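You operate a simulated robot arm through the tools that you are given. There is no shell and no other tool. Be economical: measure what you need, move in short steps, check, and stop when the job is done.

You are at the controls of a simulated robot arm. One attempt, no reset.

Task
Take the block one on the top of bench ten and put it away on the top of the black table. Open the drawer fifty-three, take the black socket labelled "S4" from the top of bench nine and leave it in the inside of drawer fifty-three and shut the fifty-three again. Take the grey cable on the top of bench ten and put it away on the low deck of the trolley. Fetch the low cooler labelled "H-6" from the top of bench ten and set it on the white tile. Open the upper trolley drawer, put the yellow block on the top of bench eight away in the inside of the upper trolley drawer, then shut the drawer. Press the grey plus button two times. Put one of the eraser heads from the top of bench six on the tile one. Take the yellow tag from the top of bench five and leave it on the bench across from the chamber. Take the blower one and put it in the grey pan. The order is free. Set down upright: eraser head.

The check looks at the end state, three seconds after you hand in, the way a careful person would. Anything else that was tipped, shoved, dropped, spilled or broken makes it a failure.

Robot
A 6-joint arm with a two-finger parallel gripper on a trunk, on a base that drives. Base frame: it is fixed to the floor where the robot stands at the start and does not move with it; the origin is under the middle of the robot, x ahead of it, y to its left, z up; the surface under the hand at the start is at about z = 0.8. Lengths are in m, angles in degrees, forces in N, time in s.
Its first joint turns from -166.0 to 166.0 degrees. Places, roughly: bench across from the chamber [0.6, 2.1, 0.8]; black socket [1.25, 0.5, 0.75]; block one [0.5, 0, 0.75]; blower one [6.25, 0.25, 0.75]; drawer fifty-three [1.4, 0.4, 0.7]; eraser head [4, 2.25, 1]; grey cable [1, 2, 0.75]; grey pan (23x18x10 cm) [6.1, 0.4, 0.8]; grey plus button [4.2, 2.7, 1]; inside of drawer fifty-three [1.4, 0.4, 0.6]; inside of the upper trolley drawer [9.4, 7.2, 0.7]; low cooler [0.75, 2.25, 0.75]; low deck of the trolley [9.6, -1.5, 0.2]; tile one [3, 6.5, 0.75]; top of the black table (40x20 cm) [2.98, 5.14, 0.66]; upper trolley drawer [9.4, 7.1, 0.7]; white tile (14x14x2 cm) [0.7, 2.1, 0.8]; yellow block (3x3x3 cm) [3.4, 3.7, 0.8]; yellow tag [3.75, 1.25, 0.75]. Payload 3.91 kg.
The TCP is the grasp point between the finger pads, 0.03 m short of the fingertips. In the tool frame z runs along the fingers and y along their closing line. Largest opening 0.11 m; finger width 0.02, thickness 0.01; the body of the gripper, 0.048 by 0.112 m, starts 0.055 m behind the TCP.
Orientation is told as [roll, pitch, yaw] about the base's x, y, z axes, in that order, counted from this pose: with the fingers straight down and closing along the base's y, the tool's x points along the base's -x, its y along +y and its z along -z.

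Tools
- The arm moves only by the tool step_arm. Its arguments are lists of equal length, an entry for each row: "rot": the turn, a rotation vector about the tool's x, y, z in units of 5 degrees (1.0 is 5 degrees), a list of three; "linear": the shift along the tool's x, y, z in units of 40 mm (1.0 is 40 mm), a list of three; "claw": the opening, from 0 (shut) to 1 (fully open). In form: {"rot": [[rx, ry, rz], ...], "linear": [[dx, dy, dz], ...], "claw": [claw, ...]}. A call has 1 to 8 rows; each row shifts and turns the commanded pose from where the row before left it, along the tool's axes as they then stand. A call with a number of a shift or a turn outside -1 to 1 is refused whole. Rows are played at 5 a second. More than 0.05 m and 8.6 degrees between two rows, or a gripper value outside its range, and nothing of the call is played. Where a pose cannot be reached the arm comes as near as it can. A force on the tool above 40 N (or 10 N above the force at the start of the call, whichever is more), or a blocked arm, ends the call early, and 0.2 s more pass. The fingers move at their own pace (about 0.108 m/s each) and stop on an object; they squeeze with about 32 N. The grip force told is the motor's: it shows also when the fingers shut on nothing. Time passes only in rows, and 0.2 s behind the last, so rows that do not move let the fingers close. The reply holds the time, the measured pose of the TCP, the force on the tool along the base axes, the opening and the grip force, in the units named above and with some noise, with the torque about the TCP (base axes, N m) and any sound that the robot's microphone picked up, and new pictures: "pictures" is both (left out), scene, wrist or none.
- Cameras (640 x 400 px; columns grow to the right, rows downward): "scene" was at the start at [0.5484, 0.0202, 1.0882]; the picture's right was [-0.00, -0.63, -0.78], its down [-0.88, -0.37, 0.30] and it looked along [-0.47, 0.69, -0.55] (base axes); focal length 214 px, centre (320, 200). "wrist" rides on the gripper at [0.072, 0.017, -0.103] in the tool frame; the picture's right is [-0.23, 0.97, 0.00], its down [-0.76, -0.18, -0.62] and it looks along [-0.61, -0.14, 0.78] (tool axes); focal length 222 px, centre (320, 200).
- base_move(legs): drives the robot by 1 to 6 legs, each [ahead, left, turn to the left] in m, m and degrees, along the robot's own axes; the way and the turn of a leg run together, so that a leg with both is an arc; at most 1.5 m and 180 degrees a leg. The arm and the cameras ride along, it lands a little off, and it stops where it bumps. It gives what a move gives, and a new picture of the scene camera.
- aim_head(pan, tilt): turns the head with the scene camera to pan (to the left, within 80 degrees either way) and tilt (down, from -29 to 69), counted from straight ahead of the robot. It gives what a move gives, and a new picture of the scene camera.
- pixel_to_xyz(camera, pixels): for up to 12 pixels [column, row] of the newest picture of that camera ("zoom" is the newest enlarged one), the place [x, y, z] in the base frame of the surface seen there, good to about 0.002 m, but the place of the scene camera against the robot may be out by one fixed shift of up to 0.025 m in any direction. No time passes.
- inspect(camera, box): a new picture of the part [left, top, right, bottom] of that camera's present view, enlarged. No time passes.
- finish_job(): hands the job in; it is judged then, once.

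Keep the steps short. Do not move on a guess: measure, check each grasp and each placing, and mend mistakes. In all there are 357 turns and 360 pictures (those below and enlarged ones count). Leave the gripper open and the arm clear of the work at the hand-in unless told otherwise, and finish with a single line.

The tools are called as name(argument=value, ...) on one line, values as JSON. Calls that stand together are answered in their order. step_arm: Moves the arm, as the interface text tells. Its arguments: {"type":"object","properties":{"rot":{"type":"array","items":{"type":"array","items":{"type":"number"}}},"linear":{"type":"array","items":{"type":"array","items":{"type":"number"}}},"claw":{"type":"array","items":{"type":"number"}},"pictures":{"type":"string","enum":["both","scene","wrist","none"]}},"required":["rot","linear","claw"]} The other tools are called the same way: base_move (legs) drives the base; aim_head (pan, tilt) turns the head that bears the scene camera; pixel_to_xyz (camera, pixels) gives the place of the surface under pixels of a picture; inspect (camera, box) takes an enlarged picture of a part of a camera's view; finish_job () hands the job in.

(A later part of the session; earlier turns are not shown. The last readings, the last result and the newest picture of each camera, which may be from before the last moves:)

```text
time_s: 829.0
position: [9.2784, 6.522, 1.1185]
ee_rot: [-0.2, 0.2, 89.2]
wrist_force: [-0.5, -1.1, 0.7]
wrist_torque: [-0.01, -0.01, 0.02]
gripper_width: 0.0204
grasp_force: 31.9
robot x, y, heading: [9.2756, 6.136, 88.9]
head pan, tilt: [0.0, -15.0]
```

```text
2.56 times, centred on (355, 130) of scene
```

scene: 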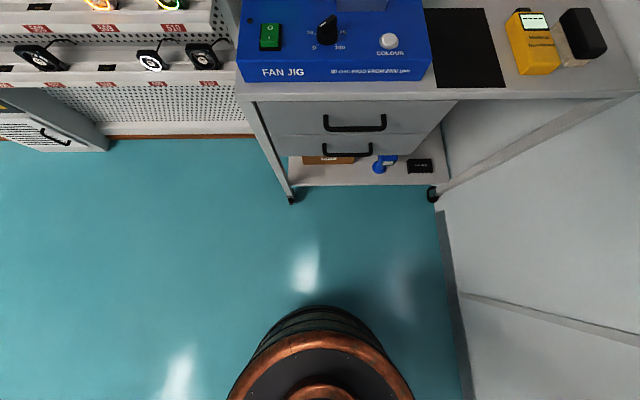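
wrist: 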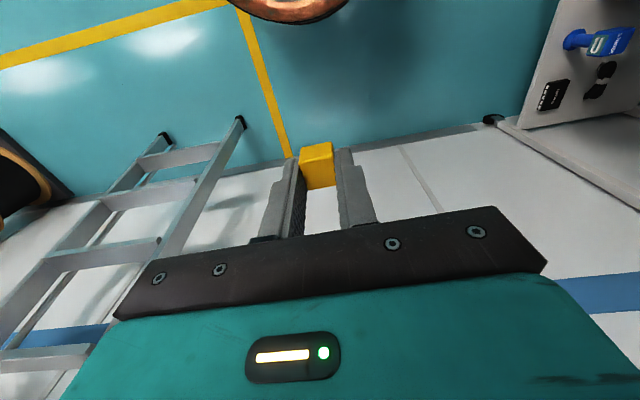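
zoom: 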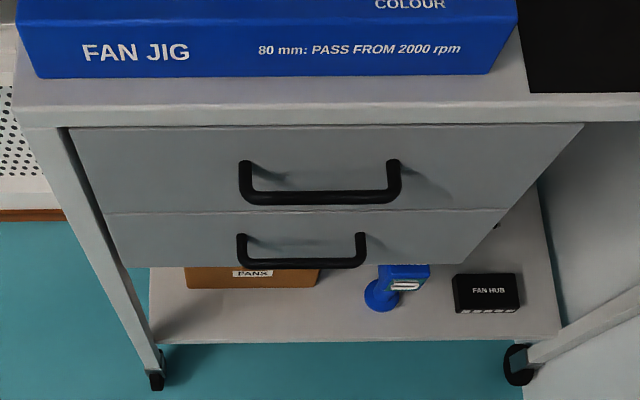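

I bring the base 0.2 m closer and carry the block over the black mat at about (9.575,7.03).

base_move(legs=[[0.18, 0, 0]])

step_arm(rot=[[0, 0, 0], [0, 0, 0], [0, 0, 0], [0, 0, 0], [0, 0, 0], [0, 0, 0], [0, 0, 0], [0, 0, 0]], linear=[[-0.8, -0.9, 0], [-0.8, -0.9, 0], [-0.8, -0.9, 0], [-0.8, -0.9, 0], [-0.8, -0.9, 0], [-0.8, -0.9, 0], [-0.8, -0.9, 0], [-0.8, -0.9, 0]], claw=[0, 0, 0, 0, 0, 0, 0, 0], pictures="both")

```text
time_s: 830.5
position: [9.2784, 6.7027, 1.1183]
ee_rot: [-0.3, 0.2, 89.5]
wrist_force: [-0.3, -0.2, 0.2]
wrist_torque: [-0.02, 0.03, 0.02]
gripper_width: 0.0203
grasp_force: 31.9
robot x, y, heading: [9.2823, 6.3178, 89.3]
head pan, tilt: [0.0, -15.0]
```

scene: 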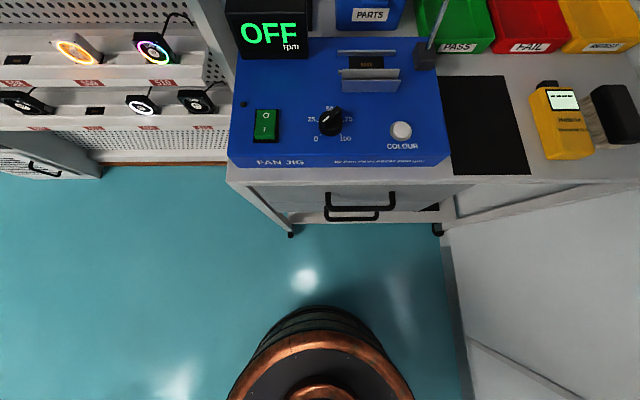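

```text
time_s: 832.3
position: [9.5688, 6.9558, 1.1225]
ee_rot: [-0.2, 0.2, 89.5]
wrist_force: [-0.6, -0.8, 0.3]
wrist_torque: [0.1, -0.04, 0.04]
gripper_width: 0.0203
grasp_force: 32.3
robot x, y, heading: [9.2834, 6.3191, 89.4]
head pan, tilt: [0.0, -15.0]
```

scene: 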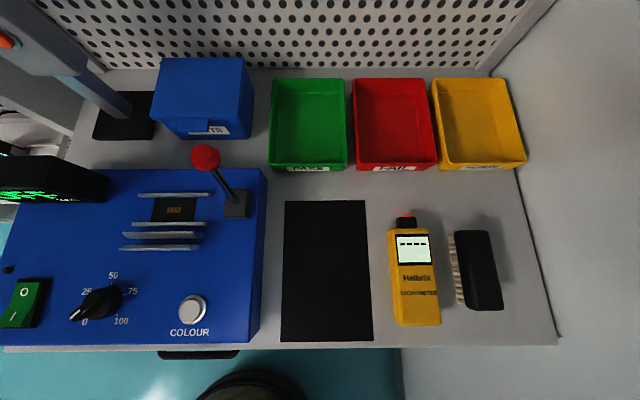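
wrist: 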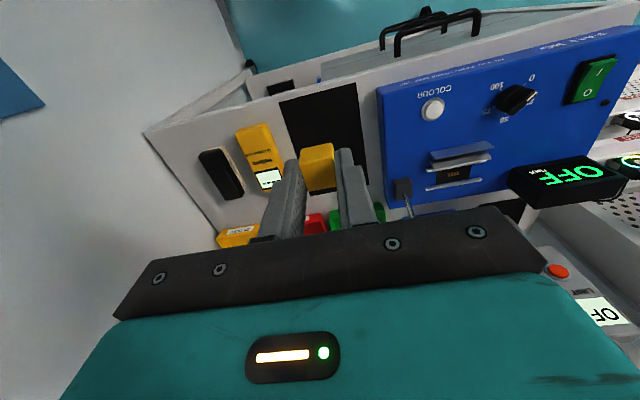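

pixel_to_xyz(camera="wrist", pixels=[[283, 106], [352, 88], [320, 115], [300, 110], [340, 130], [375, 100], [270, 140], [430, 30], [385, 42], [475, 22]])

pixel_to_xyz(camera="scene", pixels=[[325, 270], [285, 330], [370, 330], [205, 155], [410, 270], [195, 352], [250, 250]])

```text
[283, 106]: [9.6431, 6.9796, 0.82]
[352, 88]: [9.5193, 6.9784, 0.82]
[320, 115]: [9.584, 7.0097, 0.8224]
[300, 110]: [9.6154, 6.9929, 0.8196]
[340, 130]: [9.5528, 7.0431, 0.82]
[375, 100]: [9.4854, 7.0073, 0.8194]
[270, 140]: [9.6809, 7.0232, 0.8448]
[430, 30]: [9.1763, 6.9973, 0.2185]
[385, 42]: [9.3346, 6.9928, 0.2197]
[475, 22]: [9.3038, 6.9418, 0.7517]
```

```text
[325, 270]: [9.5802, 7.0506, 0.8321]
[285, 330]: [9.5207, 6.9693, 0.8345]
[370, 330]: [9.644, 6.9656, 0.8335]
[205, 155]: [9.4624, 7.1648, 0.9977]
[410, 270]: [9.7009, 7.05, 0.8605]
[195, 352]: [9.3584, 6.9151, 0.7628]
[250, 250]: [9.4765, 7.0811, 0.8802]
```

step_arm(rot=[[0, 0, 0], [0, 0, 0], [0, 0, 0], [0, 0, 0], [0, 0, 0], [0, 0, 0], [0, 0, 0], [0, 0, 0]], linear=[[-0.8, -0.14, 0], [-0.8, -0.14, 0], [0, 0, 1], [0, 0, 1], [0, 0, 1], [0, 0, 1], [0, 0, 1], [0, 0, 1]], claw=[0, 0, 0, 0, 0, 0, 0, 0], pictures="wrist")

```text
time_s: 834.1
position: [9.5794, 7.0232, 0.8742]
ee_rot: [-0.3, 0.0, 89.4]
wrist_force: [-0.1, 0.0, 0.2]
wrist_torque: [0.04, -0.01, -0.02]
gripper_width: 0.0202
grasp_force: 31.7
robot x, y, heading: [9.2775, 6.3185, 89.5]
head pan, tilt: [0.0, -15.0]
```

wrist: 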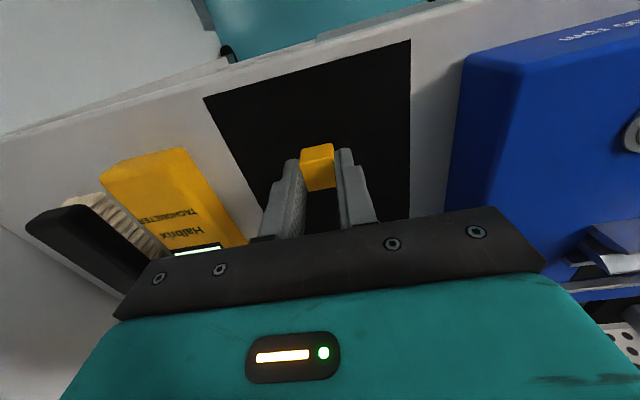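

step_arm(rot=[[0, 0, 0], [0, 0, 0], [0, 0, 0]], linear=[[0, 0, 0.4], [0, 0, 0.07], [0, 0, 0]], claw=[0, 0, 0], pictures="none")

step_arm(rot=[[0, 0, 0], [0, 0, 0], [0, 0, 0], [0, 0, 0], [0, 0, 0], [0, 0, 0], [0, 0, 0]], linear=[[0, 0, 0], [0, 0, 0], [0, 0, -0.5], [0, 0, -1], [0, 0, -1], [0, 0, -1], [0, 0, -1]], claw=[0.5, 0.5, 0.5, 0.5, 0.5, 0.5, 0.5], pictures="wrist")

```text
time_s: 834.9
position: [9.5807, 7.0208, 0.8586]
ee_rot: [-0.3, 0.2, 89.5]
wrist_force: [-0.7, 0.9, -0.3]
wrist_torque: [0.03, 0.0, 0.0]
gripper_width: 0.0204
grasp_force: 32.2
robot x, y, heading: [9.2819, 6.3164, 89.5]
head pan, tilt: [0.0, -15.0]
```

```text
time_s: 836.5
position: [9.5813, 7.018, 1.0379]
ee_rot: [-0.2, 0.3, 89.4]
wrist_force: [0.2, 0.5, 0.9]
wrist_torque: [-0.01, 0.01, 0.01]
gripper_width: 0.0549
grasp_force: 0.1
robot x, y, heading: [9.2818, 6.3152, 89.4]
head pan, tilt: [0.0, -15.0]
```

wrist: 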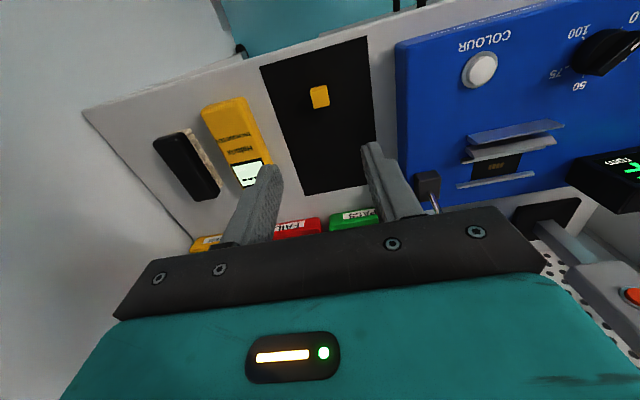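

Block parked on the mat. I retract in front of the upper drawer handle.

step_arm(rot=[[0, 0, 0], [0, 0, 0], [0, 0, 0], [0, 0, 0], [0, 0, 0], [0, 0, 0], [0, 0, 0], [0, 0, 0]], linear=[[0, 0, -1], [0, 0, -1], [0.9, 0.8, 0], [0.9, 0.8, 0], [0.9, 0.8, 0], [0.9, 0.8, 0], [0.9, 0.8, 0], [0.9, 0.8, 0]], claw=[0.5, 0.5, 0.5, 0.5, 0.5, 0.5, 0.5, 0.5], pictures="none")

step_arm(rot=[[0, -1, 0], [0, -1, 0], [0, -1, 0], [0, -1, 0], [0, -1, 0], [0, -1, 0], [0, -1, 0], [0, -1, 0]], linear=[[0.9, 0.4, 0], [0.9, 0.4, 0], [0, 0, 0], [0, 0, 0], [0, 0, 0], [0, 0, 0], [0, 0, 0], [0, 0, 0]], claw=[0.5, 0.5, 0.5, 0.5, 0.5, 0.5, 0.5, 0.5], pictures="none")

step_arm(rot=[[0, -1, 0], [0, 0, 1], [0, 0, 1], [0, 0, 1], [0, 0, 1], [0, 0, 1], [0, 0, 1], [0, 0, 1]], linear=[[0, 0, 0], [0, 0, 0], [0, 0, 0], [0, 0, 0], [0, 0, 0], [0, 0, 0], [0, 0, 0], [0, 0, 0]], claw=[0.5, 0.5, 0.5, 0.5, 0.5, 0.5, 0.5, 0.5], pictures="wrist")

```text
time_s: 838.3
position: [9.383, 6.8038, 1.1199]
ee_rot: [-0.2, 0.3, 89.6]
wrist_force: [-0.7, 0.2, 0.2]
wrist_torque: [-0.06, 0.04, -0.05]
gripper_width: 0.0551
grasp_force: 0.1
robot x, y, heading: [9.2807, 6.3139, 89.5]
head pan, tilt: [0.0, -15.0]
```

```text
time_s: 840.1
position: [9.3521, 6.7339, 1.1172]
ee_rot: [-0.4, -39.8, 89.6]
wrist_force: [-0.3, 0.0, 0.0]
wrist_torque: [-0.01, 0.02, -0.02]
gripper_width: 0.055
grasp_force: 0.0
robot x, y, heading: [9.2764, 6.3205, 89.4]
head pan, tilt: [0.0, -15.0]
```

```text
time_s: 841.9
position: [9.3528, 6.7336, 1.1156]
ee_rot: [29.5, -35.4, 44.8]
wrist_force: [-0.3, 0.4, -0.2]
wrist_torque: [0.01, -0.04, 0.0]
gripper_width: 0.0551
grasp_force: 0.2
robot x, y, heading: [9.2813, 6.32, 89.5]
head pan, tilt: [0.0, -15.0]
```

wrist: 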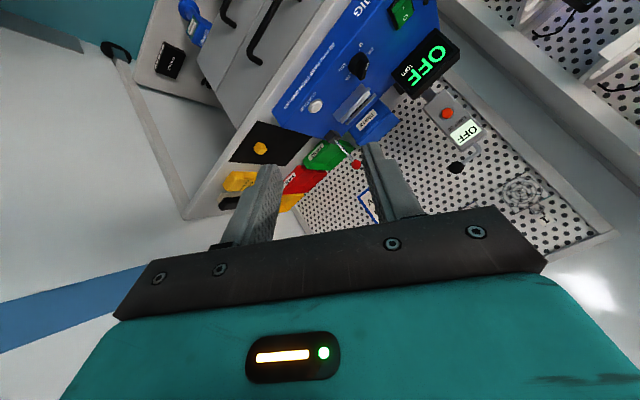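

step_arm(rot=[[0, 0, 1], [0, 0, 1], [0, 0, 1], [0, 0, 1], [0, 0, 1], [0, 0, 1], [0, 0, 1], [0, 0, 1]], linear=[[0, 0, 0], [0, 0, 0], [0, 0, 0], [0, 0, 0], [0, 0, 0], [0, 0, 0], [0, 0, 0], [0, 0, 0]], claw=[0.5, 0.5, 0.5, 0.5, 0.5, 0.5, 0.5, 0.5], pictures="none")

step_arm(rot=[[0, 0, 1], [0, 0, 1], [0, 0, 1], [0, 0, 0], [0, 0, 0], [0, 0, 0], [0, 0, 0]], linear=[[0, 0, 0], [0, 0, 0], [0, 0, 0], [0, -1, 0], [0, -1, 0], [0, -1, 0], [0, 0, 1]], claw=[0.5, 0.5, 0.5, 0.5, 0.5, 0.5, 0.5], pictures="wrist")

```text
time_s: 843.7
position: [9.3534, 6.7348, 1.1161]
ee_rot: [43.8, -10.7, 10.2]
wrist_force: [-2.0, 0.5, 0.1]
wrist_torque: [0.0, -0.01, -0.01]
gripper_width: 0.0549
grasp_force: 0.0
robot x, y, heading: [9.2804, 6.3136, 89.6]
head pan, tilt: [0.0, -15.0]
```

```text
time_s: 845.3
position: [9.3521, 6.6776, 1.0041]
ee_rot: [44.8, -0.3, -0.5]
wrist_force: [0.0, -0.6, 0.4]
wrist_torque: [-0.01, -0.01, 0.02]
gripper_width: 0.0548
grasp_force: 0.0
robot x, y, heading: [9.2752, 6.3141, 89.5]
head pan, tilt: [0.0, -15.0]
```

wrist: 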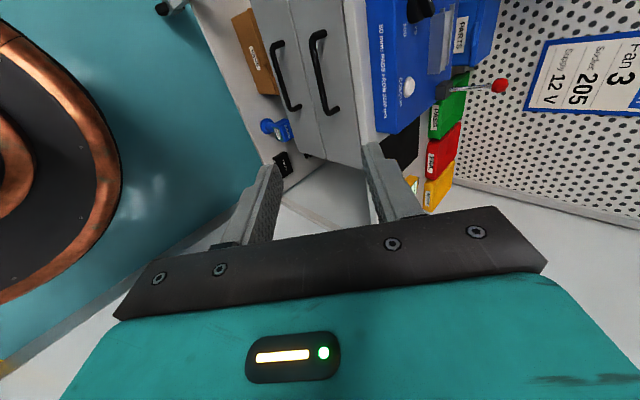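

Now the wrist view shows the upper handle (320,35)–(328,110). I measure it.

pixel_to_xyz(camera="wrist", pixels=[[313, 60], [316, 75], [320, 95], [311, 45], [322, 108], [340, 80], [332, 113], [318, 33], [290, 60], [345, 60]])

inspect(camera="wrist", box=[260, 20, 380, 130])

```text
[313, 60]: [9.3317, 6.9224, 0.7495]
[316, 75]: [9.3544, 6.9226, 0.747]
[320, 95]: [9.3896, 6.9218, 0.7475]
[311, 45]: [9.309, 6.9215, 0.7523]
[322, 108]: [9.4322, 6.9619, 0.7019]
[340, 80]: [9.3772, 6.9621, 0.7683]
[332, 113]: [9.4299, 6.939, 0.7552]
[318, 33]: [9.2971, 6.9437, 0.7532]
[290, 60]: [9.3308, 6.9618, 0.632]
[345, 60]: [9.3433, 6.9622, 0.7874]
```

```text
3.64 times, centred on (320, 75) of wrist
```

zoom: 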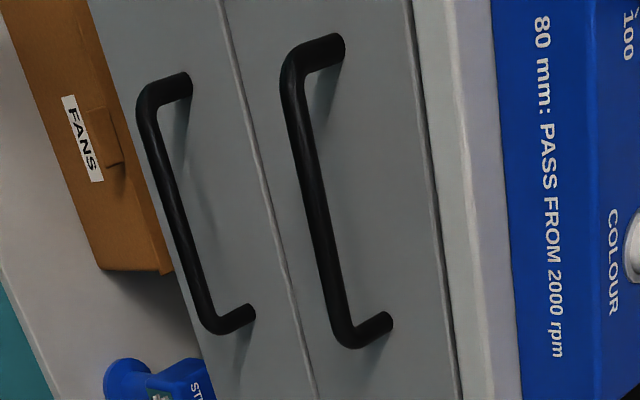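

Bar centre ≈ (9.363,6.928,0.752), drawer face y=6.962. I approach along the tool axis to 6 cm short, claw 0.27.

step_arm(rot=[[0, 0, 0], [0, 0, 0], [0, 0, 0], [0, 0, 0], [0, 0, 0], [0, 0, 0], [0, 0, 0]], linear=[[-0.27, 0, 0.95], [0, 0, 1], [0, 0, 1], [0, 0, 1], [0, 0, 1], [0, 0, 1], [0, 0, 0.9]], claw=[0.27, 0.27, 0.27, 0.27, 0.27, 0.27, 0.27], pictures="both")

pixel_to_xyz(camera="wrist", pixels=[[300, 100], [305, 110], [310, 120], [315, 130], [300, 130]])

```text
time_s: 846.9
position: [9.3664, 6.8719, 0.8085]
ee_rot: [44.8, -0.3, -0.5]
wrist_force: [-0.4, 0.3, 0.5]
wrist_torque: [0.01, -0.04, 0.02]
gripper_width: 0.0297
grasp_force: 0.1
robot x, y, heading: [9.2788, 6.3156, 89.5]
head pan, tilt: [0.0, -15.0]
```

scene: 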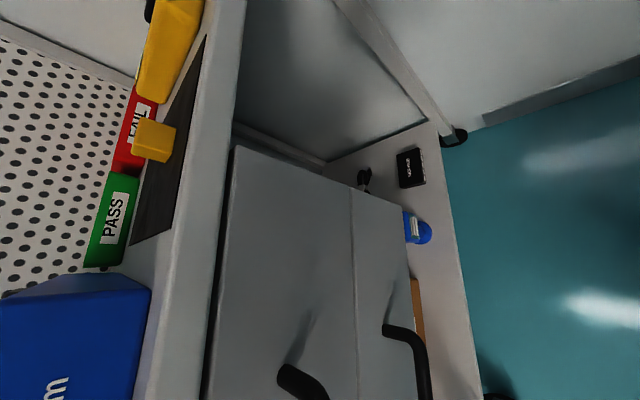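
wrist: 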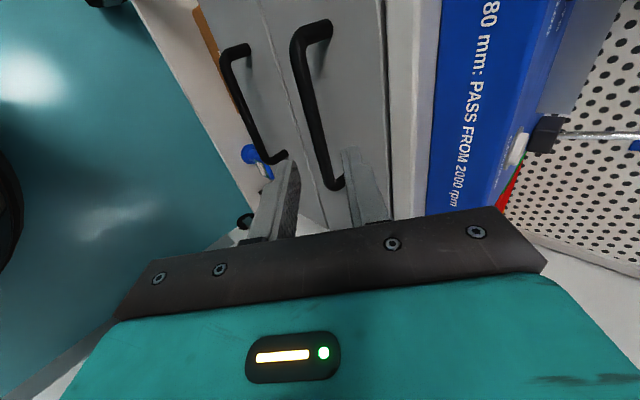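

```text
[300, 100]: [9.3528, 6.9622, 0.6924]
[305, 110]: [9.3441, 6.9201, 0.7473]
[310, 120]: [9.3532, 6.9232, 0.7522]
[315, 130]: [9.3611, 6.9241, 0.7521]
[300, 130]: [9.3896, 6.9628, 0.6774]
```

Well centred. I advance 6 cm and close on the bar.

step_arm(rot=[[0, 0, 0], [0, 0, 0], [0, 0, 0], [0, 0, 0], [0, 0, 0], [0, 0, 0]], linear=[[0, 0, 0.7], [0, 0, 0.5], [0, 0, 0.34], [0, 0, 0], [0, 0, 0], [0, 0, 0]], claw=[0.27, 0.27, 0.27, 0.27, 0, 0], pictures="wrist")

```text
time_s: 848.5
position: [9.3664, 6.9129, 0.7654]
ee_rot: [44.7, -0.3, -0.5]
wrist_force: [1.5, -1.6, 0.7]
wrist_torque: [-0.05, -0.59, 0.47]
gripper_width: 0.0115
grasp_force: 45.5
robot x, y, heading: [9.2826, 6.3163, 89.3]
head pan, tilt: [0.0, -15.0]
stopped in row 6: the force on the tool passed its limit at 42 N (the readings are from after the stop); the commanded pose is now the measured one
```

wrist: 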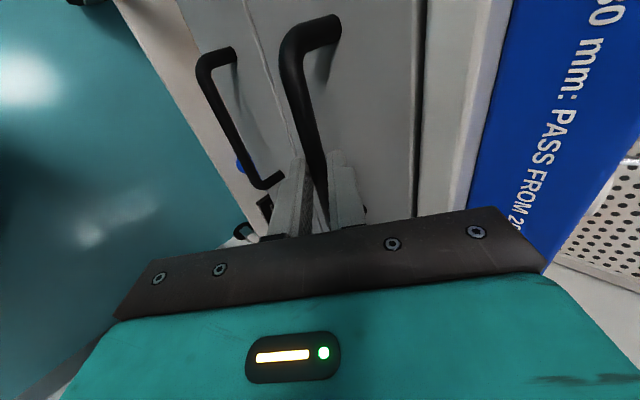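

The bar is gripped (0.0115). I pull by backing the base.

base_move(legs=[[-0.12, 0, 0]])

base_move(legs=[[-0.12, 0, 0]])

step_arm(rot=[[0, 0, 0]], linear=[[0, 0, 0]], claw=[0], pictures="wrist")

```text
time_s: 849.7
position: [9.3668, 6.7937, 0.7648]
ee_rot: [44.7, -0.2, -0.7]
wrist_force: [32.5, 1.3, -3.8]
wrist_torque: [-0.03, -1.47, -0.39]
gripper_width: 0.0117
grasp_force: 45.2
robot x, y, heading: [9.2797, 6.1985, 89.5]
head pan, tilt: [0.0, -15.0]
```

scene: 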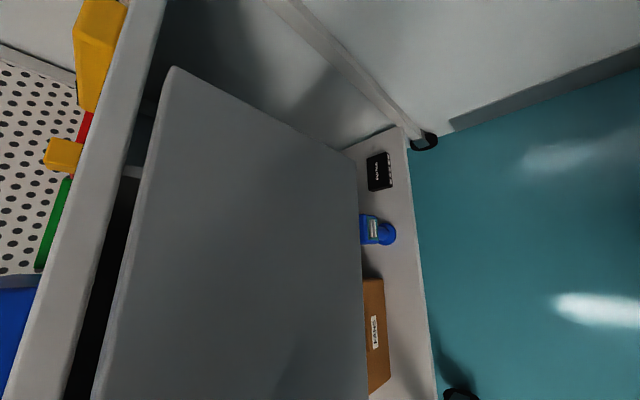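

```text
time_s: 851.0
position: [9.3663, 6.6716, 0.7649]
ee_rot: [44.6, -0.2, -0.7]
wrist_force: [33.0, 2.7, -6.0]
wrist_torque: [-0.04, -1.43, -0.3]
gripper_width: 0.0116
grasp_force: 44.6
robot x, y, heading: [9.2783, 6.0733, 89.3]
head pan, tilt: [0.0, -15.0]
```

scene: 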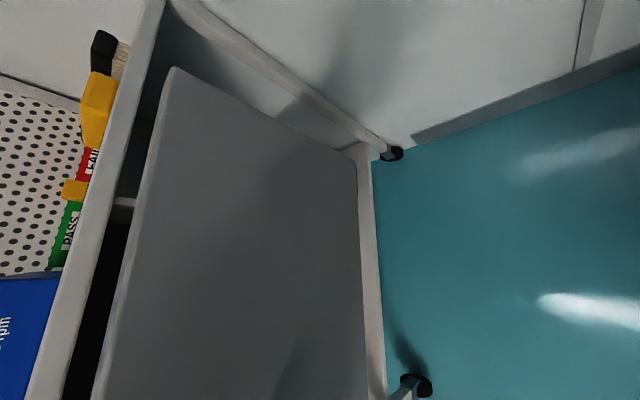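

```text
time_s: 851.4
position: [9.366, 6.6702, 0.765]
ee_rot: [44.6, -0.3, -0.7]
wrist_force: [6.5, 0.6, -3.4]
wrist_torque: [-0.02, -0.82, 0.43]
gripper_width: 0.0115
grasp_force: 45.6
robot x, y, heading: [9.2816, 6.0706, 89.7]
head pan, tilt: [0.0, -15.0]
```

wrist: 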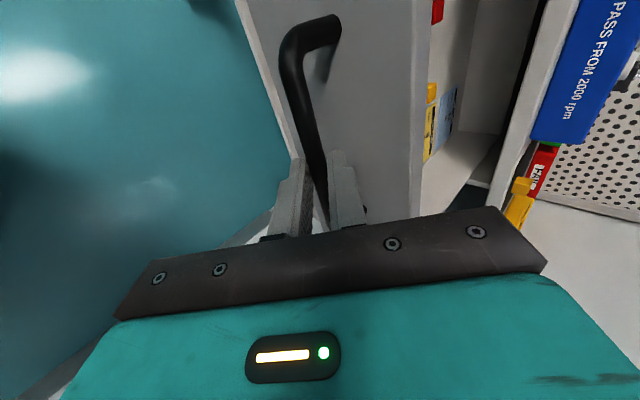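

The drawer is open ~0.24 m. I release, withdraw and restore the downward pose.

step_arm(rot=[[0, 0, 0], [0, 0, 0], [0, 0, 0], [0, 0, 0], [0, 0, 0], [0, 0, 0], [0, 0, 0], [0, 0, 0]], linear=[[0, 0, 0], [0, 0, 0], [0, 0, -0.5], [0, 0, -1], [0, 0, -1], [0, 0, -1], [0, 0.5, -0.8], [0, 0.7, -0.7]], claw=[0.3, 0.3, 0.3, 0.3, 0.3, 0.3, 0.3, 0.3], pictures="none")

step_arm(rot=[[0, 0, -1], [0, 0, -1], [0, 0, -1], [0, 0, -1], [0, 0, -1], [0, 0, -1], [0, 0, -1], [0, 0, -1]], linear=[[0, 0.7, -0.7], [0, 0, 0], [0, 0, 0], [0, 0, 0], [0, 0, 0], [0, 0, 0], [0, 0, 0], [0, 0, 0]], claw=[0.5, 0.5, 0.5, 0.5, 0.5, 0.5, 0.5, 0.5], pictures="none")

step_arm(rot=[[0, 0, -1], [0, 0, -1], [0, 0, -1], [0, 0, -1], [0, 0, -1], [0, 0, -1], [0, 0, -1], [0, 0, -1]], linear=[[0, 0, 0], [0, 0, 0], [0, 0, 0], [0, 0, 0], [0, 0, 0], [0, 0, 0], [0, 0, 0], [0, 0, 0]], claw=[0.5, 0.5, 0.5, 0.5, 0.5, 0.5, 0.5, 0.5], pictures="none")

step_arm(rot=[[0, 0, -1], [0, 0, -1], [0, 1, 0], [0, 1, 0], [0, 1, 0], [0, 1, 0], [0, 1, 0], [0, 1, 0]], linear=[[0, 0, 0], [0, 0, 0], [0, 0, 0], [0, 0, 0], [0, 0, 0], [0, 0, 0], [0, 0, 0], [0, 0, 0]], claw=[0.5, 0.5, 0.5, 0.5, 0.5, 0.5, 0.5, 0.5], pictures="none")

step_arm(rot=[[0, 1, 0], [0, 1, 0], [0, 1, 0], [0, 0, 0], [0, 0, 0]], linear=[[0, 0, 0], [0, 0, 0], [0, 0, 0], [0, 0, -1], [0, 0, -1]], claw=[0.5, 0.5, 0.5, 0.5, 0.5], pictures="scene")

```text
time_s: 853.2
position: [9.3646, 6.5634, 0.941]
ee_rot: [44.6, -0.3, -0.8]
wrist_force: [-0.2, -0.4, -0.9]
wrist_torque: [0.0, 0.02, -0.02]
gripper_width: 0.0328
grasp_force: 0.0
robot x, y, heading: [9.2785, 6.0732, 89.5]
head pan, tilt: [0.0, -15.0]
```

```text
time_s: 855.0
position: [9.3634, 6.5632, 0.9812]
ee_rot: [36.8, -27.3, 30.2]
wrist_force: [0.0, -0.2, -0.3]
wrist_torque: [-0.02, -0.03, 0.0]
gripper_width: 0.055
grasp_force: 0.2
robot x, y, heading: [9.2757, 6.0726, 89.2]
head pan, tilt: [0.0, -15.0]
```

```text
time_s: 856.8
position: [9.3626, 6.563, 0.9796]
ee_rot: [9.2, -43.9, 75.8]
wrist_force: [-0.1, -0.9, 0.2]
wrist_torque: [0.0, 0.01, 0.01]
gripper_width: 0.055
grasp_force: 0.1
robot x, y, heading: [9.2781, 6.0751, 89.5]
head pan, tilt: [0.0, -15.0]
```

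```text
time_s: 858.6
position: [9.363, 6.5649, 0.9811]
ee_rot: [-0.3, -14.5, 89.4]
wrist_force: [0.5, -1.0, 0.8]
wrist_torque: [0.0, 0.01, 0.01]
gripper_width: 0.0547
grasp_force: 0.1
robot x, y, heading: [9.2798, 6.0732, 89.5]
head pan, tilt: [0.0, -15.0]
```

```text
time_s: 859.8
position: [9.3662, 6.5642, 1.0604]
ee_rot: [-0.3, 0.5, 89.3]
wrist_force: [-0.5, -0.4, 0.0]
wrist_torque: [-0.03, -0.02, -0.04]
gripper_width: 0.0552
grasp_force: 0.2
robot x, y, heading: [9.2801, 6.0726, 89.3]
head pan, tilt: [0.0, -15.0]
```

scene: 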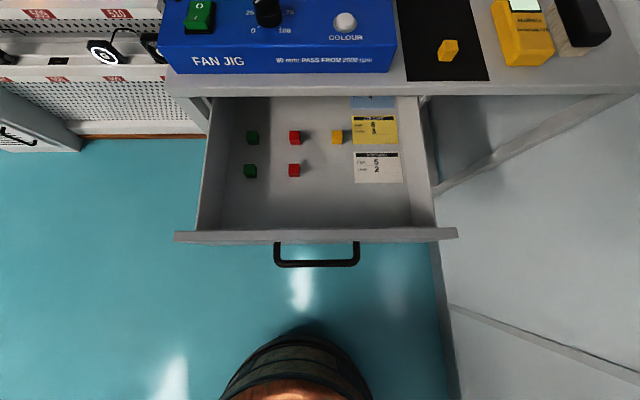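

The drawer is open with small blocks inside and a free slot below the yellow one. I move ahead 0.12 and go over the parked block.

pixel_to_xyz(camera="scene", pixels=[[448, 50], [337, 137], [338, 170], [294, 170], [300, 215], [315, 258], [315, 235], [240, 220], [410, 215]])

base_move(legs=[[0.12, 0, 0]])

step_arm(rot=[[0, 0, 0], [0, 0, 0], [0, 0, 0], [0, 0, 0], [0, 0, 0], [0, 0, 0], [0, 0, 0], [0, 0, 0]], linear=[[-0.95, -0.65, 0], [-0.95, -0.65, 0], [-0.95, -0.65, 0], [-0.95, -0.65, 0], [-0.95, -0.65, 0], [-0.95, -0.65, 0], [-0.95, -0.65, 0], [-0.95, -0.65, 0]], claw=[0.6, 0.6, 0.6, 0.6, 0.6, 0.6, 0.6, 0.6], pictures="wrist")

```text
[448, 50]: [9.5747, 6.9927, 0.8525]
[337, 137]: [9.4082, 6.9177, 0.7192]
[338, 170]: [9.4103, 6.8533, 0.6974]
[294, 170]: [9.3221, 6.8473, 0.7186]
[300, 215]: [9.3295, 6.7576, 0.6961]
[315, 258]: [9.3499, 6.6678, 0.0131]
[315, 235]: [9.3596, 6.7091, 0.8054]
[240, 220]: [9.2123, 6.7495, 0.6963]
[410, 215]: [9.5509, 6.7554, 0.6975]
```

```text
time_s: 861.0
position: [9.3668, 6.6854, 1.0597]
ee_rot: [-0.3, 0.4, 89.2]
wrist_force: [-0.6, -0.3, -0.7]
wrist_torque: [-0.02, 0.05, -0.02]
gripper_width: 0.0552
grasp_force: 0.1
robot x, y, heading: [9.2811, 6.1958, 89.5]
head pan, tilt: [0.0, -15.0]
```

scene: 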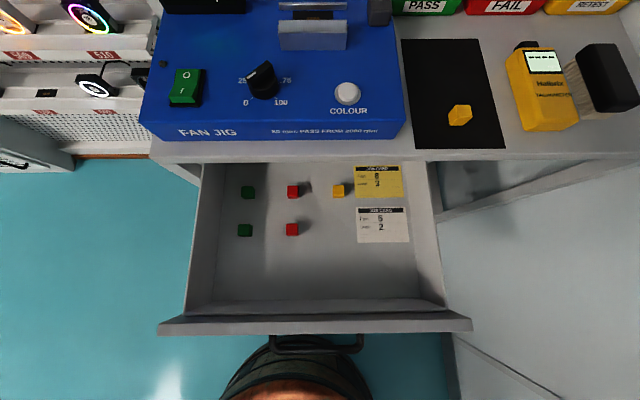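

```text
time_s: 862.8
position: [9.5777, 6.989, 1.0614]
ee_rot: [-0.3, 0.2, 89.3]
wrist_force: [-0.6, 0.2, 1.8]
wrist_torque: [0.04, -0.02, -0.02]
gripper_width: 0.0659
grasp_force: 0.1
robot x, y, heading: [9.279, 6.1929, 89.7]
head pan, tilt: [0.0, -15.0]
```

wrist: 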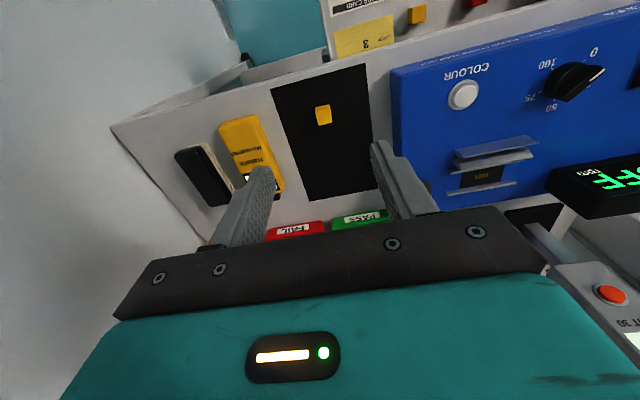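

pixel_to_xyz(camera="wrist", pixels=[[323, 116], [317, 112], [330, 110], [322, 122], [322, 107]])

```text
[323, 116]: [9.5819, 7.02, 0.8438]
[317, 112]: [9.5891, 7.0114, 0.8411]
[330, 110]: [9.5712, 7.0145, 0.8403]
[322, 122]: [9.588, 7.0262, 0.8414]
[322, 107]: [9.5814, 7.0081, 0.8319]
```

step_arm(rot=[[0, 0, 0], [0, 0, 0], [0, 0, 0], [0, 0, 0], [0, 0, 0], [0, 0, 0], [0, 0, 0]], linear=[[-0.75, -0.08, 0], [0, 0, 1], [0, 0, 1], [0, 0, 1], [0, 0, 1], [0, 0, 0.7], [0, 0, 0]], claw=[0.6, 0.6, 0.6, 0.6, 0.6, 0.6, 0.6], pictures="wrist")

step_arm(rot=[[0, 0, 0], [0, 0, 0], [0, 0, 0], [0, 0, 0], [0, 0, 0]], linear=[[0, 0, 0.42], [0, 0, 0], [0, 0, 0], [0, 0, 0], [0, 0, 0]], claw=[0.6, 0, 0, 0, 0], pictures="wrist")

```text
time_s: 864.4
position: [9.5832, 7.0149, 0.873]
ee_rot: [-0.3, 0.3, 89.3]
wrist_force: [-0.3, 0.3, -0.2]
wrist_torque: [0.0, 0.01, 0.03]
gripper_width: 0.0661
grasp_force: 0.0
robot x, y, heading: [9.2767, 6.1961, 89.5]
head pan, tilt: [0.0, -15.0]
```

wrist: 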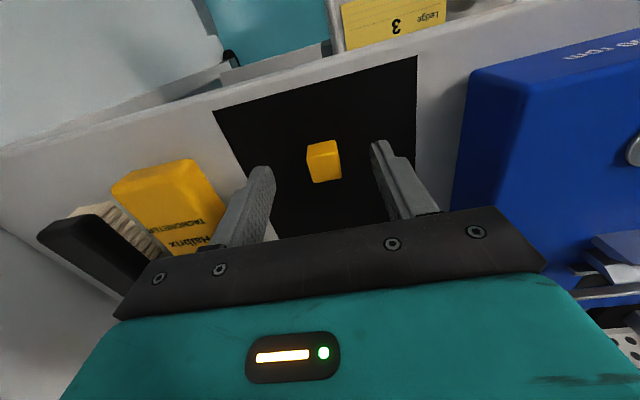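

```text
time_s: 865.6
position: [9.5817, 7.0143, 0.8542]
ee_rot: [-0.3, 0.4, 89.3]
wrist_force: [-0.5, 0.2, -0.1]
wrist_torque: [-0.01, -0.03, -0.03]
gripper_width: 0.0201
grasp_force: 32.3
robot x, y, heading: [9.2793, 6.1956, 89.4]
head pan, tilt: [0.0, -15.0]
```

wrist: 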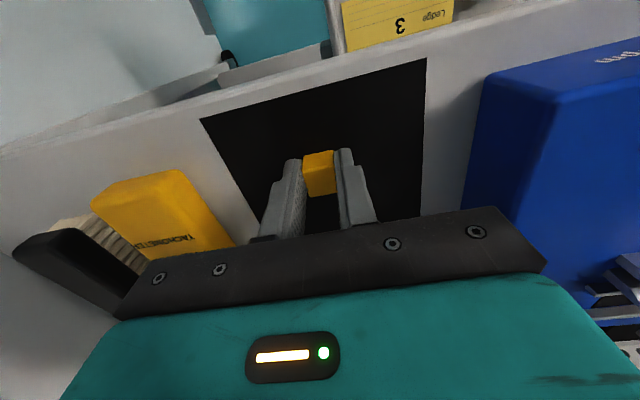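

Gripped. I lift and move over the free front area of the drawer at (9.36,6.79).

step_arm(rot=[[0, 0, 0], [0, 0, 0], [0, 0, 0], [0, 0, 0], [0, 0, 0], [0, 0, 0], [0, 0, 0], [0, 0, 0]], linear=[[0, 0, -1], [0, 0, -1], [0, 0, -1], [0, 0, -1], [0, 0, -1], [0.8, 0.8, 0], [0.8, 0.8, 0], [0.8, 0.8, 0]], claw=[0, 0, 0, 0, 0, 0, 0, 0], pictures="none")

step_arm(rot=[[0, 0, 0], [0, 0, 0], [0, 0, 0], [0, 0, 0], [0, 0, 0], [0, 0, 0]], linear=[[0.8, 0.8, 0], [0.8, 0.8, 0], [0.8, 0.8, 0], [0.8, 0.7, 0], [0, 0, 1], [0, 0, 1]], claw=[0, 0, 0, 0, 0, 0], pictures="both")

```text
time_s: 867.4
position: [9.486, 6.9218, 1.0554]
ee_rot: [-0.3, 0.3, 89.2]
wrist_force: [1.1, 0.2, -0.3]
wrist_torque: [-0.08, 0.02, 0.0]
gripper_width: 0.0202
grasp_force: 31.9
robot x, y, heading: [9.2795, 6.1955, 89.4]
head pan, tilt: [0.0, -15.0]
```

```text
time_s: 868.8
position: [9.3577, 6.7968, 0.9766]
ee_rot: [-0.3, 0.2, 89.4]
wrist_force: [-0.4, 0.1, 0.6]
wrist_torque: [0.04, -0.01, 0.0]
gripper_width: 0.0202
grasp_force: 32.2
robot x, y, heading: [9.2797, 6.1946, 89.4]
head pan, tilt: [0.0, -15.0]
```

scene: 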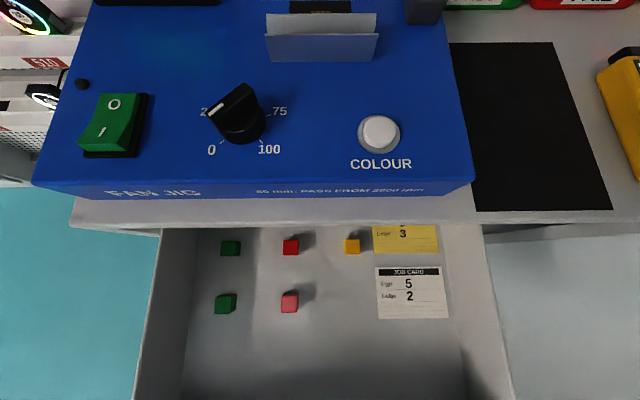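
wrist: 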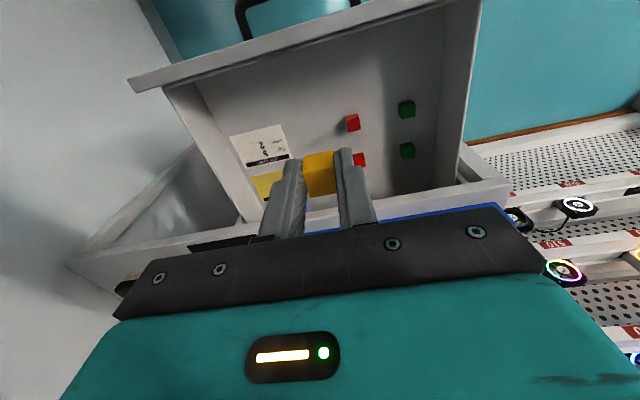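

pixel_to_xyz(camera="wrist", pixels=[[300, 90], [290, 65], [280, 50], [352, 122], [258, 145], [290, 35], [360, 158]])

```text
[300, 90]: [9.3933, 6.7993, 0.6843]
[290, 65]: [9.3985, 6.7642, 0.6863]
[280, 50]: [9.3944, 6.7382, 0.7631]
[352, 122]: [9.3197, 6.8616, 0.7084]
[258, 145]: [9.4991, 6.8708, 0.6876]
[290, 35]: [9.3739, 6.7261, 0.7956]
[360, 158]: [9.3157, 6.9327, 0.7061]
```

Floor 0.686, inner front at y 6.738. I lower to 0.725.

step_arm(rot=[[0, 0, 0], [0, 0, 0], [0, 0, 0], [0, 0, 0], [0, 0, 0], [0, 0, 0], [0, 0, 0]], linear=[[0, -0.15, 1], [0, 0, 1], [0, 0, 1], [0, 0, 1], [0, 0, 1], [0, 0, 0.8], [0, 0, 0.45]], claw=[0, 0, 0, 0, 0, 0, 0], pictures="wrist")

```text
time_s: 870.4
position: [9.3679, 6.7933, 0.7242]
ee_rot: [-0.3, 0.4, 89.4]
wrist_force: [-1.0, 0.7, -0.2]
wrist_torque: [0.02, -0.01, 0.01]
gripper_width: 0.0201
grasp_force: 32.3
robot x, y, heading: [9.2761, 6.1947, 89.5]
head pan, tilt: [0.0, -15.0]
```

wrist: 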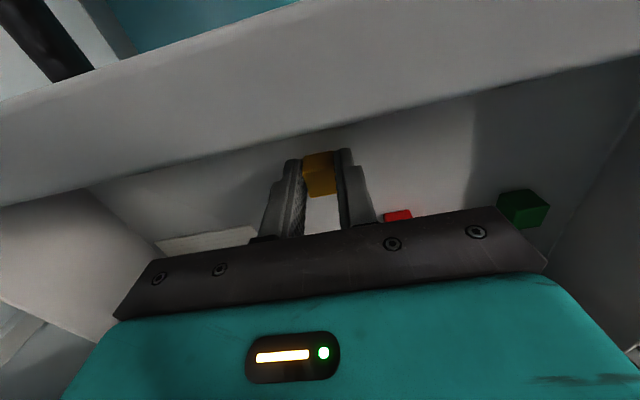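

step_arm(rot=[[0, 0, 0], [0, 0, 0], [0, 0, 0], [0, 0, 0], [0, 0, 0], [0, 0, 0], [0, 0, 0], [0, 0, 0]], linear=[[0, 0, 0.07], [0, 0, 0], [0, 0, 0], [0, 0, -0.5], [0, 0, -1], [0, 0, -1], [0, 0, -1], [0, 0, -1]], claw=[0, 0.35, 0.35, 0.35, 0.35, 0.35, 0.35, 0.35], pictures="wrist")

```text
time_s: 872.2
position: [9.3638, 6.795, 0.9007]
ee_rot: [-0.3, 0.4, 89.4]
wrist_force: [-1.3, 0.5, -0.6]
wrist_torque: [-0.03, 0.01, 0.01]
gripper_width: 0.0384
grasp_force: 0.0
robot x, y, heading: [9.2789, 6.1958, 89.4]
head pan, tilt: [0.0, -15.0]
```

wrist: 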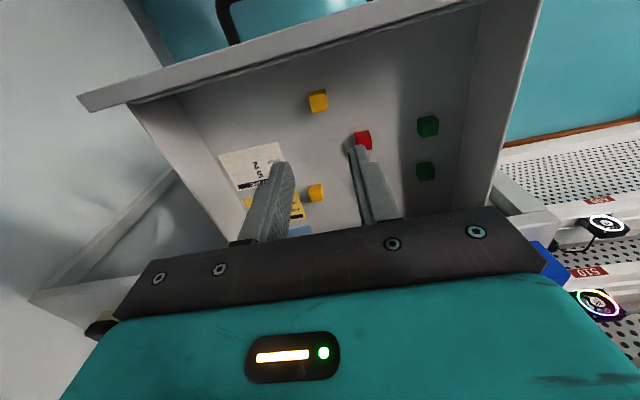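

The yellow block lies in the drawer. I rise, back off 0.2 m and get the closed fingers ready to push the drawer front.

step_arm(rot=[[0, 0, 0], [0, 0, 0], [0, 0, 0], [0, 0, 0], [0, 0, 0], [0, 0, 0]], linear=[[0, 0, -1], [0, 0, -1], [0, 0, -1], [0, 0, -1], [0, 0, -1], [0, 0, 0]], claw=[0, 0, 0, 0, 0, 0], pictures="none")

base_move(legs=[[-0.2, 0, 0.5]])

step_arm(rot=[[0, -1, 0], [0, -1, 0], [0, -1, 0], [0, -1, 0], [0, -1, 0], [0, -1, 0], [0, -1, 0], [0, -1, 0]], linear=[[0, -0.5, 0], [0, -0.5, 0], [0, -0.5, 0], [0, -0.5, 0], [0, -0.5, 0], [0, -0.5, 0], [0, -0.3, 0], [0, 0, 0]], claw=[0, 0, 0, 0, 0, 0, 0, 0], pictures="none")

step_arm(rot=[[0, -1, 0], [0, -1, 0], [0, 0, 0]], linear=[[0, 0, 0], [0, 0, 0], [0, 0, 0]], claw=[0, 0, 0], pictures="both")

```text
time_s: 873.6
position: [9.3626, 6.7959, 1.1037]
ee_rot: [-0.3, 0.4, 89.3]
wrist_force: [1.1, -0.4, -0.7]
wrist_torque: [-0.02, 0.02, -0.02]
gripper_width: 0.0
grasp_force: 31.4
robot x, y, heading: [9.2829, 6.1968, 89.3]
head pan, tilt: [0.0, -15.0]
```

```text
time_s: 875.2
position: [9.3558, 6.5975, 1.1036]
ee_rot: [-0.3, 0.4, 90.0]
wrist_force: [-0.1, -0.1, 0.8]
wrist_torque: [0.04, -0.04, 0.0]
gripper_width: 0.0003
grasp_force: 31.9
robot x, y, heading: [9.2785, 5.9967, 90.2]
head pan, tilt: [0.0, -15.0]
```

scene: 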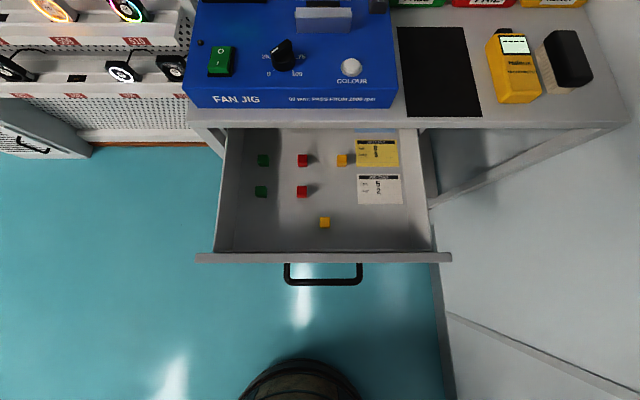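

```text
time_s: 877.0
position: [9.4882, 6.598, 1.1047]
ee_rot: [-0.4, -39.7, 90.1]
wrist_force: [-0.8, -0.3, -0.4]
wrist_torque: [0.05, 0.02, -0.01]
gripper_width: 0.0002
grasp_force: 32.6
robot x, y, heading: [9.2834, 5.997, 90.2]
head pan, tilt: [0.0, -15.0]
```

```text
time_s: 877.8
position: [9.4881, 6.5967, 1.1038]
ee_rot: [-0.5, -49.7, 90.3]
wrist_force: [0.3, 1.0, -0.3]
wrist_torque: [-0.03, 0.04, -0.01]
gripper_width: 0.0
grasp_force: 31.8
robot x, y, heading: [9.2774, 5.996, 90.0]
head pan, tilt: [0.0, -15.0]
```

scene: 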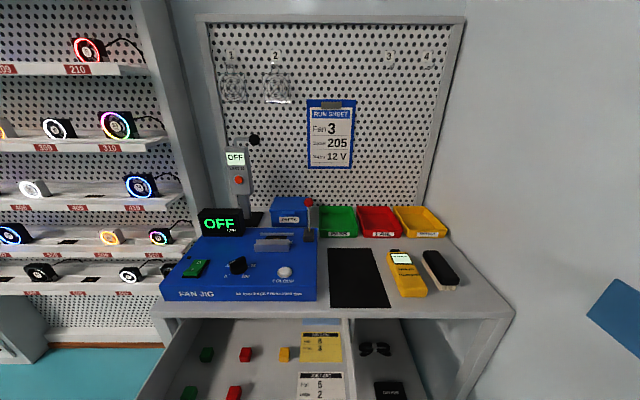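
wrist: 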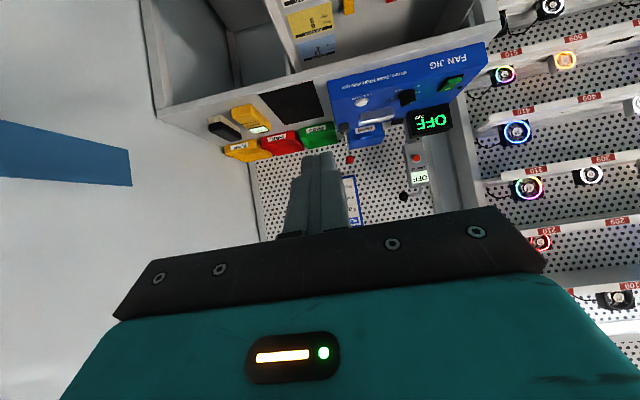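

step_arm(rot=[[0, 0, 0], [0, 0, 0], [0, 0, 0], [0, 0, 0], [0, 0, 0], [0, 0, 0], [0, 0, 0], [0, 0, 0]], linear=[[0.71, 0, 0.85], [0.71, 0, 0.85], [0.71, 0, 0.85], [0.71, 0, 0.85], [0.71, 0, 0.85], [0.71, 0, 0.85], [0.71, 0, 0.85], [0.71, 0, 0.85]], claw=[0, 0, 0, 0, 0, 0, 0, 0], pictures="wrist")

```text
time_s: 879.6
position: [9.4898, 6.6566, 0.7527]
ee_rot: [-0.5, -49.6, 90.3]
wrist_force: [-0.2, -1.0, 0.8]
wrist_torque: [-0.03, 0.01, 0.0]
gripper_width: 0.0
grasp_force: 32.3
robot x, y, heading: [9.2814, 5.9943, 90.2]
head pan, tilt: [0.0, -15.0]
```

wrist: 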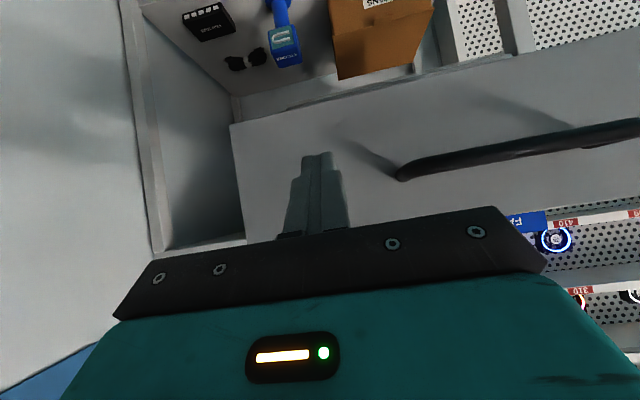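

Aligned right of the handle. I push by driving ahead.

base_move(legs=[[0.15, 0, 0]])

base_move(legs=[[0.09, 0, 0], [0.03, 0, 0], [0.02, 0, 0]])

step_arm(rot=[[0, 0, 0]], linear=[[0, 0, 0]], claw=[0], pictures="both")

```text
time_s: 881.0
position: [9.4889, 6.8116, 0.7543]
ee_rot: [-0.6, -49.6, 90.3]
wrist_force: [0.9, 0.6, 0.0]
wrist_torque: [-0.01, -0.02, -0.02]
gripper_width: 0.0
grasp_force: 32.0
robot x, y, heading: [9.2773, 6.1551, 90.2]
head pan, tilt: [0.0, -15.0]
```

scene: 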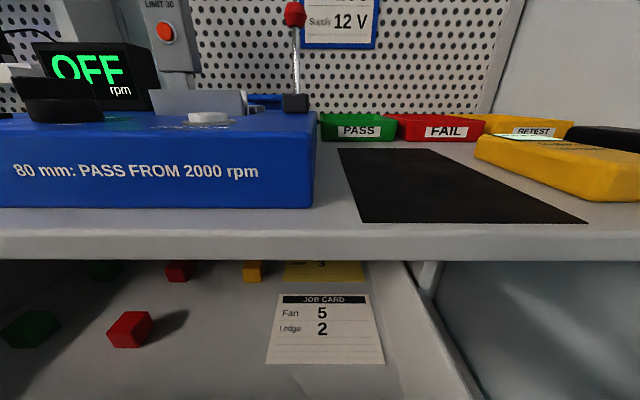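

```text
time_s: 882.7
position: [9.4883, 6.9327, 0.7522]
ee_rot: [-0.4, -49.5, 90.2]
wrist_force: [-2.2, -7.1, 4.1]
wrist_torque: [0.0, -0.01, 0.01]
gripper_width: 0.0
grasp_force: 32.0
robot x, y, heading: [9.279, 6.2721, 89.9]
head pan, tilt: [0.0, -15.0]
stopped in leg 2: the force on the tool passed its limit at 65 N (the readings are from after the stop); the commanded pose is now the measured one
```

scene: 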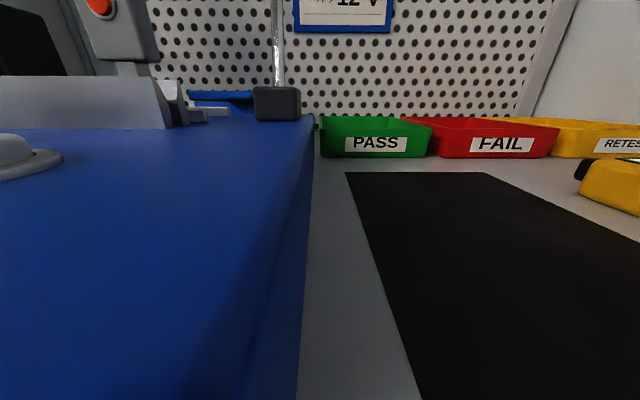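

```text
time_s: 883.1
position: [9.4889, 6.933, 0.753]
ee_rot: [-0.5, -49.4, 90.2]
wrist_force: [-0.4, -9.3, 3.7]
wrist_torque: [-0.04, 0.01, 0.04]
gripper_width: 0.0
grasp_force: 31.8
robot x, y, heading: [9.2777, 6.2737, 89.9]
head pan, tilt: [0.0, -15.0]
```

scene: 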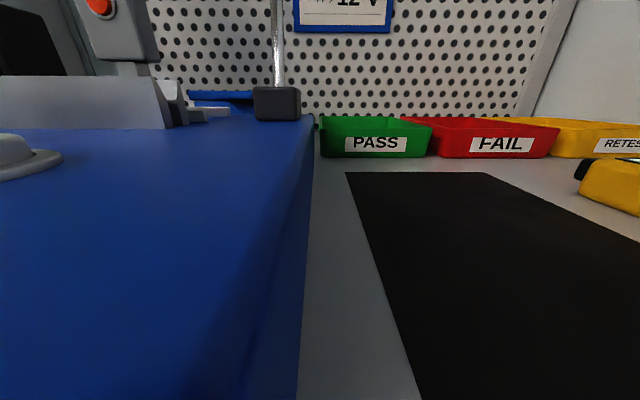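
wrist: 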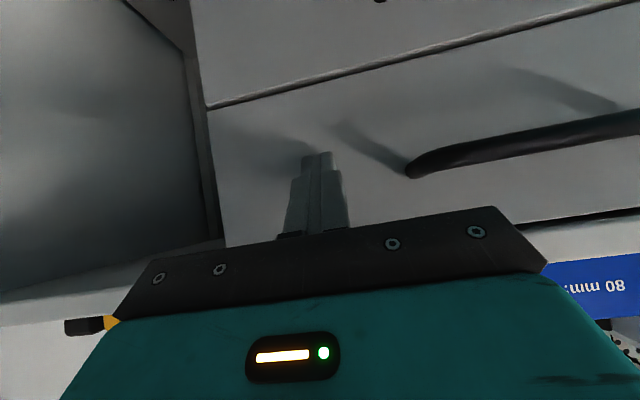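

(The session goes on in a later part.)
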